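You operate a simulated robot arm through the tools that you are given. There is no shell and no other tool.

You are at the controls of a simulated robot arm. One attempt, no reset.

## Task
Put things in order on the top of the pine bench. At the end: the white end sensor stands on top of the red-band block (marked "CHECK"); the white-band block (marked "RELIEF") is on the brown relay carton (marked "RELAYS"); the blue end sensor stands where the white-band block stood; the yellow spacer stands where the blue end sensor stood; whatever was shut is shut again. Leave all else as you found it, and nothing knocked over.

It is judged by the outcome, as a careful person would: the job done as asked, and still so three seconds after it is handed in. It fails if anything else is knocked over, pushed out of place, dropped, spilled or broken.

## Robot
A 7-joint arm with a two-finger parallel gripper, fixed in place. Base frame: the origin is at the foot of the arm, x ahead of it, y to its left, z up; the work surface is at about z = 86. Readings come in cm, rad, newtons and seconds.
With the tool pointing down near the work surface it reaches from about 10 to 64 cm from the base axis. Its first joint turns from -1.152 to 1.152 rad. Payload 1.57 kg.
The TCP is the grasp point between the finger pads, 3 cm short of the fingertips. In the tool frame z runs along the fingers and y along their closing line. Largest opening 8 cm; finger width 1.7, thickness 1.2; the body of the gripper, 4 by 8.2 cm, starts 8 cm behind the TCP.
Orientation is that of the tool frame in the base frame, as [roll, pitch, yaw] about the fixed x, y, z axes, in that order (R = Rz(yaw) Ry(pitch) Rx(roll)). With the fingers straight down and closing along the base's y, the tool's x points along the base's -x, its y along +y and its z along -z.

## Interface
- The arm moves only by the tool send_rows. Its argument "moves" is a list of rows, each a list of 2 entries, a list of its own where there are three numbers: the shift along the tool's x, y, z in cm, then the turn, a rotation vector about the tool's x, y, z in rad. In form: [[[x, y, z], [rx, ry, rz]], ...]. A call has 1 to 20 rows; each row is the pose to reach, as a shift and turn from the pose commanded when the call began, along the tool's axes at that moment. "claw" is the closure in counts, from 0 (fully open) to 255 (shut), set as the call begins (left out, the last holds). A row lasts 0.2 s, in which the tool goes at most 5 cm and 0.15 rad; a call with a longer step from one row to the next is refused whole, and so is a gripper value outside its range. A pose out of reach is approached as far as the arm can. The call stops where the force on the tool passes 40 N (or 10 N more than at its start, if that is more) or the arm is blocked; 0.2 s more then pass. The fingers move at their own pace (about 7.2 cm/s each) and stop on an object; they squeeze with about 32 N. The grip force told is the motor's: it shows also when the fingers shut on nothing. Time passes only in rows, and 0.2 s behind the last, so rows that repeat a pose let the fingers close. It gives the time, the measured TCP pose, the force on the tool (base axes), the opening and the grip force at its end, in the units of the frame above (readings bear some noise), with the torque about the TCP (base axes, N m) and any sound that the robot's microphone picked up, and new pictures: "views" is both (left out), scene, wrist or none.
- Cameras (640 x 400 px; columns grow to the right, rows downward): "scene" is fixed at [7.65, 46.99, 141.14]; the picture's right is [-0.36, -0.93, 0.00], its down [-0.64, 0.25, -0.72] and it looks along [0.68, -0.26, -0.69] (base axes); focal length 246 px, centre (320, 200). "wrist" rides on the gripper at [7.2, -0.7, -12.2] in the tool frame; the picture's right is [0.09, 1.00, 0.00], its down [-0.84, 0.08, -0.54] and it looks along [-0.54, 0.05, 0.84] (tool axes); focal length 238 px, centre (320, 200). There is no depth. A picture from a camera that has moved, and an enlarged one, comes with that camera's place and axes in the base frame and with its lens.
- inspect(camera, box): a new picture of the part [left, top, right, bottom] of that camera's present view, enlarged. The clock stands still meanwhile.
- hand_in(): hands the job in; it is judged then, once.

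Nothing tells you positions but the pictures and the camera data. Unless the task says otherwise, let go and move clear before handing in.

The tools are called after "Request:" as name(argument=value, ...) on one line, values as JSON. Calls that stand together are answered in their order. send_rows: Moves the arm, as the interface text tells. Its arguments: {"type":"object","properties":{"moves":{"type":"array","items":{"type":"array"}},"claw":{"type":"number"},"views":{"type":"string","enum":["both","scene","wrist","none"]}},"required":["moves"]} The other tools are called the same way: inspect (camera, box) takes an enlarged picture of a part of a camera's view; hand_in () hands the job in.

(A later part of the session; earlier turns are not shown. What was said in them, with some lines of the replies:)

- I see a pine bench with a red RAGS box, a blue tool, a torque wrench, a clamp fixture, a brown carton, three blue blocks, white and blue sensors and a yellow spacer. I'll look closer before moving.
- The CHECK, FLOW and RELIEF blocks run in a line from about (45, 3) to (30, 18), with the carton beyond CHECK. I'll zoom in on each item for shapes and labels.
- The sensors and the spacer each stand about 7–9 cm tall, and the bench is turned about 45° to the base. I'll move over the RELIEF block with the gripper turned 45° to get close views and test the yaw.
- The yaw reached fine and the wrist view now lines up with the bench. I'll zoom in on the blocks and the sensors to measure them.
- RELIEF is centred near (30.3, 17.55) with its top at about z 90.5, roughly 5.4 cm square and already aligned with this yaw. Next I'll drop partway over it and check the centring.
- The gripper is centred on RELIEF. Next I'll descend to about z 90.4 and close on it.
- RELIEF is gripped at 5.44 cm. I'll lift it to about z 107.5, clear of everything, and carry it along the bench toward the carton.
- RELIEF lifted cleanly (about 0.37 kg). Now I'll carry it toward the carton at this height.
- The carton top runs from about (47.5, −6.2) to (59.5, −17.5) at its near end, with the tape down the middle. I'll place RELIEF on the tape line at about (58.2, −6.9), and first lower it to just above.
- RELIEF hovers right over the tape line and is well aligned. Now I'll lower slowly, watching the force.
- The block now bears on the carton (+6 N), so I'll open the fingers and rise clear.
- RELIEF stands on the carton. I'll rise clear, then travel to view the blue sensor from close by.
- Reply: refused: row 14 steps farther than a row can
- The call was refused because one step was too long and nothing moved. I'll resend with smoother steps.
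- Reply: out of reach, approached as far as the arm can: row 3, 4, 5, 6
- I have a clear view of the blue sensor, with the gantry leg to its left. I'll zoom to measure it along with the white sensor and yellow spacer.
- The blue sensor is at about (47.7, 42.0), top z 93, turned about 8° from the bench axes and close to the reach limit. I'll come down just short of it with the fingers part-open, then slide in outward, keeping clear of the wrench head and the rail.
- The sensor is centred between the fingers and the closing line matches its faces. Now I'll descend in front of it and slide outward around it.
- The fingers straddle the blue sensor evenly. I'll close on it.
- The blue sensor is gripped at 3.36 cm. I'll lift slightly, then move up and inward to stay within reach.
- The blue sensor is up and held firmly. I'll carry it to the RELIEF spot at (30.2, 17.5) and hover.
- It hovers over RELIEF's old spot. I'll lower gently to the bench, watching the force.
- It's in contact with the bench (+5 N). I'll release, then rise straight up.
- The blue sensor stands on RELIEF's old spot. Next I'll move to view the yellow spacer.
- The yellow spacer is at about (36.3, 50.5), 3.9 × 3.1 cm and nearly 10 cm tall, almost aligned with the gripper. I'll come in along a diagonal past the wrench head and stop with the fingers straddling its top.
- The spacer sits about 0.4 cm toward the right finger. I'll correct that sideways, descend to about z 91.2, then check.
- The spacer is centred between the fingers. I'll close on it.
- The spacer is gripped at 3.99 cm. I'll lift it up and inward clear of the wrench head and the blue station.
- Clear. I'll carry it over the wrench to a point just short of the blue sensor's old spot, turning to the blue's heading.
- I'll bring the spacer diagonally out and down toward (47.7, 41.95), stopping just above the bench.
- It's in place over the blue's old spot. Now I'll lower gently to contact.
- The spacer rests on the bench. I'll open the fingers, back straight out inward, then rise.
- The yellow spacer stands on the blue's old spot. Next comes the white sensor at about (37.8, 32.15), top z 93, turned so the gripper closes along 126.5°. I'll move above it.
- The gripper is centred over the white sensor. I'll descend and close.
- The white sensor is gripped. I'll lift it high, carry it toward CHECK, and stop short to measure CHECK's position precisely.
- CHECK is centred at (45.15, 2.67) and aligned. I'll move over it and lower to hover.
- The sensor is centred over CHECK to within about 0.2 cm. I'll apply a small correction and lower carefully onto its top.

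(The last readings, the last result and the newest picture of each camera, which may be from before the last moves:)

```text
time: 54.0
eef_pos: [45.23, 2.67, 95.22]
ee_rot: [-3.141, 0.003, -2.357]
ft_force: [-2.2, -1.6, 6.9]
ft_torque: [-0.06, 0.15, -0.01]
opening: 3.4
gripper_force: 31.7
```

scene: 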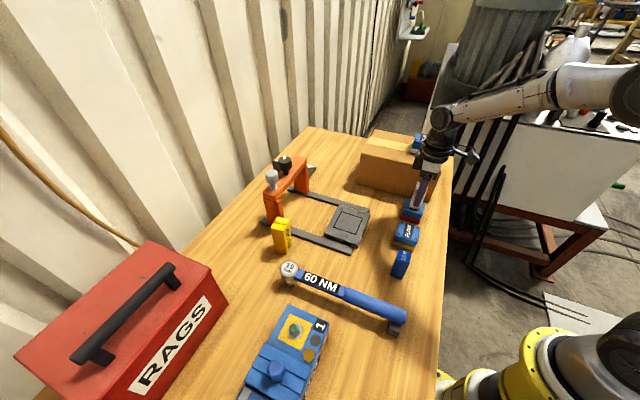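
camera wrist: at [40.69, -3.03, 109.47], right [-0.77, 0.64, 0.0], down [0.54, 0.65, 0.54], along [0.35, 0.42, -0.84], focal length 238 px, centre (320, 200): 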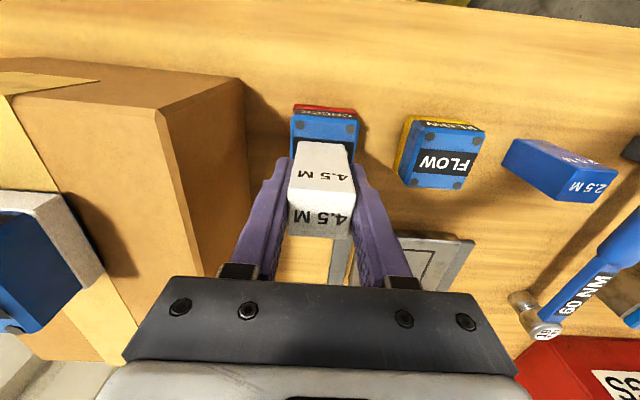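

Contact made (+7 N). I'll release and rise straight up.

Request:
send_rows(moves=[[[0, 0, 0], [0, 0, 0]], [[0, 0, 0], [0, 0, 0]], [[0, 0, 0], [0, 0, 0]], [[0, 0, -1.5], [0, 0, 0]], [[0, 0, -4], [0, 0, 0]], [[0, 0, -8], [0, 0, 0]], [[0, 0, -12], [0, 0, 0]], [[0, 0, -12], [0, 0, 0]]], claw=70)

Request:
inspect(camera="scene", box=[370, 120, 460, 290])

Request:
inspect(camera="wrist", box=[220, 60, 420, 260])

```text
time: 55.8
eef_pos: [45.11, 2.51, 107.08]
ee_rot: [3.141, -0.001, -2.355]
ft_force: [0.1, -0.8, 0.2]
ft_torque: [-0.03, 0.03, 0.0]
opening: 5.81
gripper_force: 0.1
camera wrist: at [40.5, -3.08, 119.27], right [-0.77, 0.64, 0.0], down [0.54, 0.65, 0.54], along [0.35, 0.42, -0.84], focal length 238 px, centre (320, 200)
```

scene: 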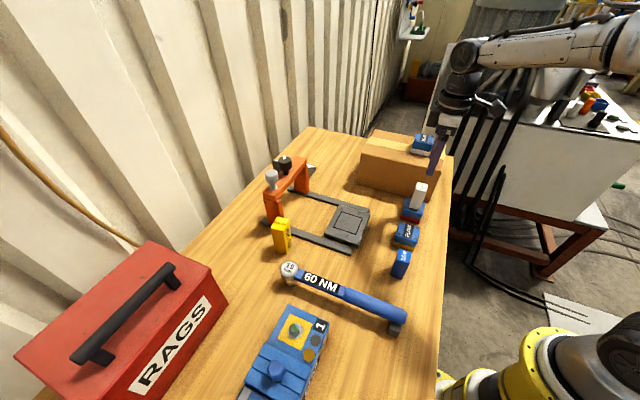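
wrist: 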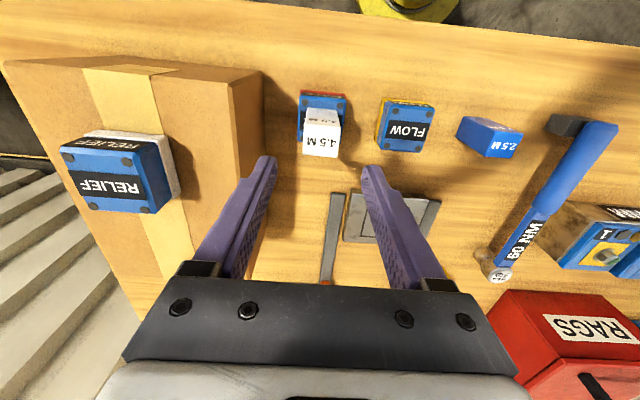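

```text
2.35 times, centred on (415, 205) of scene
camera zoom: at [7.65, 46.99, 141.14], right [-0.36, -0.93, 0.0], down [-0.64, 0.25, -0.72], along [0.68, -0.26, -0.69], focal length 579 px, centre (96, 188)
```

zoom: 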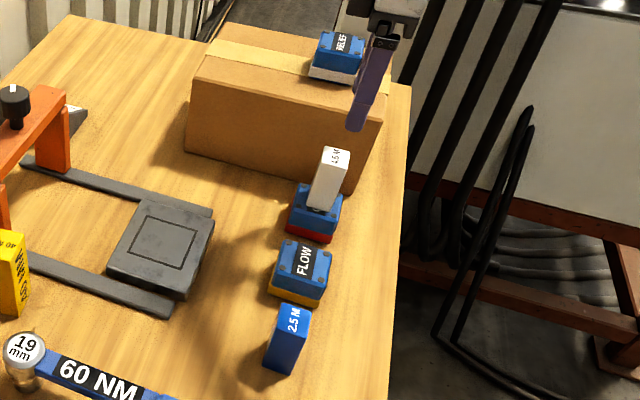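

```text
2.00 times, centred on (320, 160) of wrist
camera zoom: at [40.5, -3.08, 119.27], right [-0.77, 0.64, 0.0], down [0.54, 0.65, 0.54], along [0.35, 0.42, -0.84], focal length 477 px, centre (320, 280)
```

zoom: 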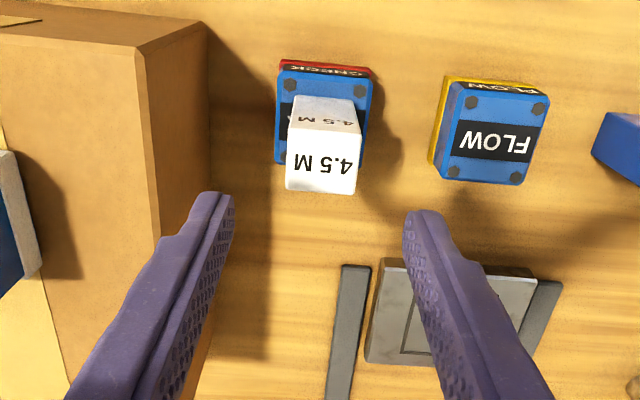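

All four pieces look placed. I'll double-check the carton for its RELAYS marking and review the rest of the bench.

Request:
inspect(camera="wrist", box=[0, 40, 280, 215])

Request:
inspect(camera="scene", box=[200, 130, 460, 300])

Request:
inspect(camera="wrist", box=[420, 90, 640, 300])

```text
2.29 times, centred on (140, 128) of wrist
camera zoom: at [40.5, -3.08, 119.27], right [-0.77, 0.64, 0.0], down [0.54, 0.65, 0.54], along [0.35, 0.42, -0.84], focal length 545 px, centre (731, 366)
```

zoom: 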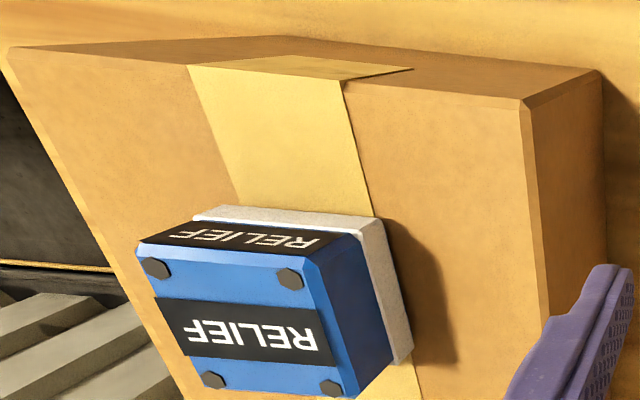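

```text
2.35 times, centred on (330, 215) of scene
camera zoom: at [7.65, 46.99, 141.14], right [-0.36, -0.93, 0.0], down [-0.64, 0.25, -0.72], along [0.68, -0.26, -0.69], focal length 579 px, centre (296, 165)
```

zoom: 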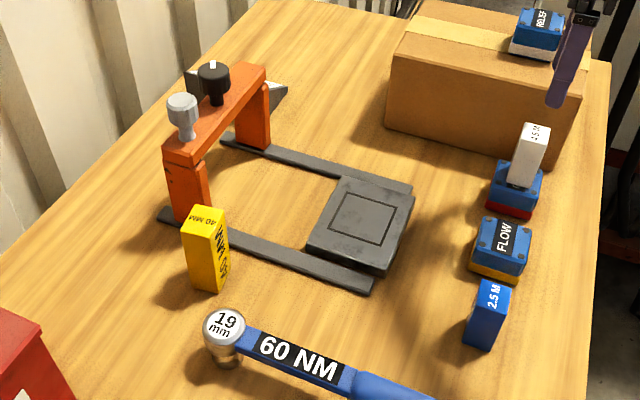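

```text
1.90 times, centred on (530, 195) of wrist
camera zoom: at [40.5, -3.08, 119.27], right [-0.77, 0.64, 0.0], down [0.54, 0.65, 0.54], along [0.35, 0.42, -0.84], focal length 454 px, centre (-80, 210)
```

zoom: 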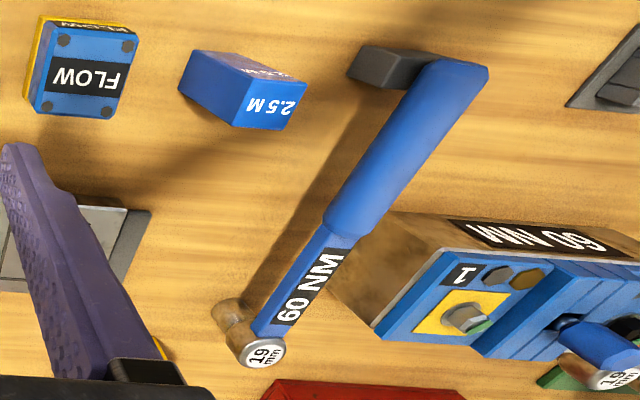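

The carton's top and visible sides show only tape, so the RELAYS mark may be on a face I haven't seen. I'll back the arm off toward the robot side, which also moves it clear, and look at that face.

Request:
send_rows(moves=[[[1.5, -0.7, 0], [0, 0, 0]], [[4.5, -2.1, 0], [0, 0, 0]], [[8, -3.8, 0], [0, 0, 0]], [[11.5, -5.5, 0], [0, 0, 0]], [[13.5, -6.4, 0], [0, 0, 0]], [[13.87, -6.63, 0], [0, 0, 0]]], claw=70)

Request:
inspect(camera="wrist", box=[120, 60, 420, 260])

```text
time: 57.2
eef_pos: [40.03, -11.81, 106.89]
ee_rot: [3.141, -0.001, -2.355]
ft_force: [0.2, -0.7, 0.2]
ft_torque: [0.0, -0.02, 0.0]
opening: 5.82
gripper_force: 0.0
camera wrist: at [35.44, -17.27, 119.07], right [-0.77, 0.64, 0.0], down [0.54, 0.65, 0.54], along [0.35, 0.42, -0.84], focal length 238 px, centre (320, 200)
```

scene: 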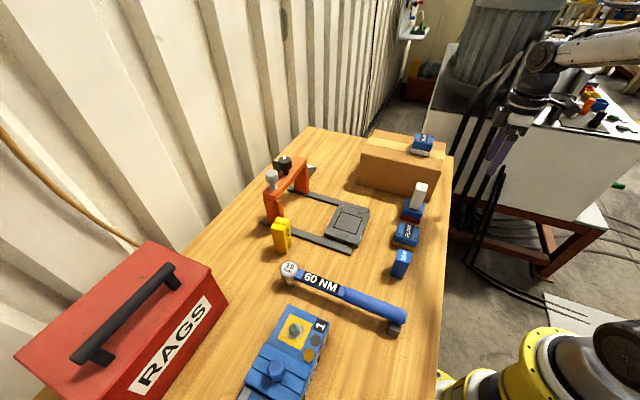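
wrist: 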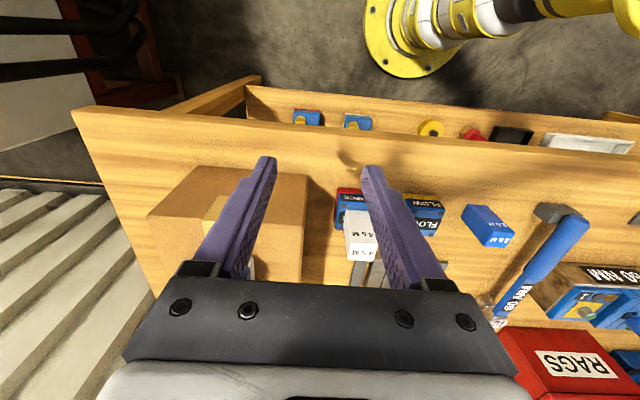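

```text
2.00 times, centred on (270, 160) of wrist
camera zoom: at [35.44, -17.27, 119.07], right [-0.77, 0.64, 0.0], down [0.54, 0.65, 0.54], along [0.35, 0.42, -0.84], focal length 477 px, centre (420, 280)
```

zoom: 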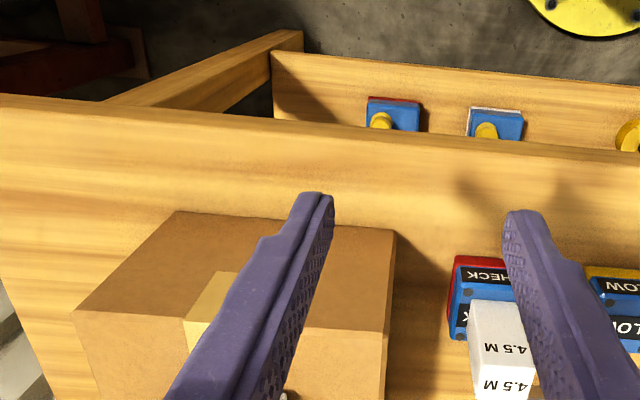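

I see a lower shelf under the bench holding other parts. I'll zoom in on it, though the job concerns only the bench top.

Request:
inspect(camera="wrist", box=[240, 70, 640, 200])

Request:
inspect(camera="wrist", box=[70, 150, 270, 290])

Request:
inspect(camera="scene", box=[400, 150, 640, 400])

```text
1.60 times, centred on (440, 135) of wrist
camera zoom: at [35.44, -17.27, 119.07], right [-0.77, 0.64, 0.0], down [0.54, 0.65, 0.54], along [0.35, 0.42, -0.84], focal length 381 px, centre (128, 304)
```

zoom: 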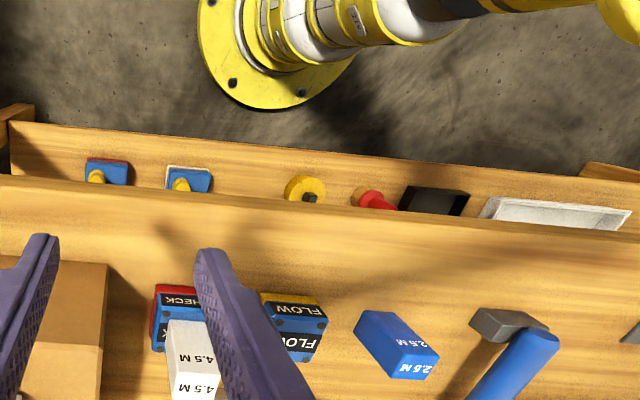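

```text
2.86 times, centred on (170, 220) of wrist
camera zoom: at [35.44, -17.27, 119.07], right [-0.77, 0.64, 0.0], down [0.54, 0.65, 0.54], along [0.35, 0.42, -0.84], focal length 681 px, centre (749, 143)
```

zoom: 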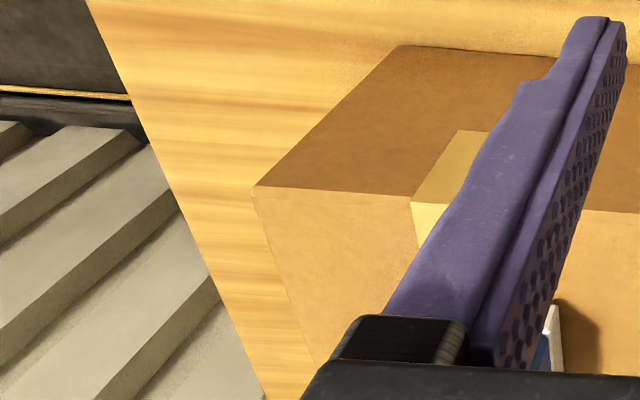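

```text
1.60 times, centred on (520, 275) of scene
camera zoom: at [7.65, 46.99, 141.14], right [-0.36, -0.93, 0.0], down [-0.64, 0.25, -0.72], along [0.68, -0.26, -0.69], focal length 394 px, centre (0, 80)
```

zoom: 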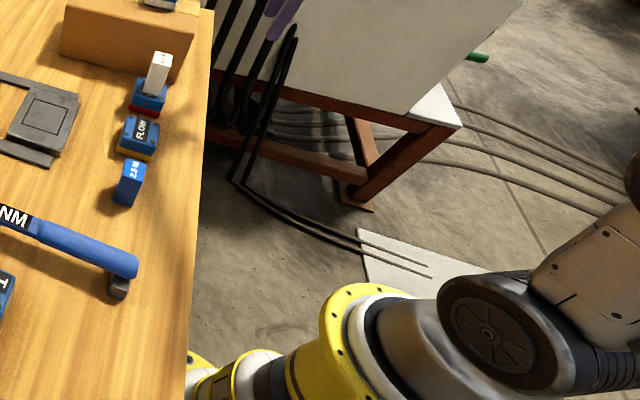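

The white sensor stands on CHECK, RELIEF is on the brown carton, the blue sensor is on RELIEF's old spot, and the yellow spacer is on the blue's old spot. I never saw a RELAYS mark, but this is the only brown carton on the bench top. I opened nothing that was shut, nothing else has moved, and the arm is clear, so I'm handing in.

Request:
hand_in()

```text
The job is handed in.
```

I placed all four pieces as you asked and handed the job in; no verdict has come back yet.

- **White end sensor:** it stands centred on top of the red-band block marked CHECK.
- **White-band block (RELIEF):** it sits on the brown carton, over the tape line. I never saw a RELAYS mark on the faces I could view. It is the only brown carton I saw on the bench top, so I took it to be the right one.
- **Blue end sensor:** it stands where RELIEF stood, within a few millimetres.
- **Yellow spacer:** it stands where the blue sensor stood, also within a few millimetres.

I opened nothing that was shut. In the last views nothing had been knocked over or pushed out of place. The gripper was empty and the arm was clear when I handed in.
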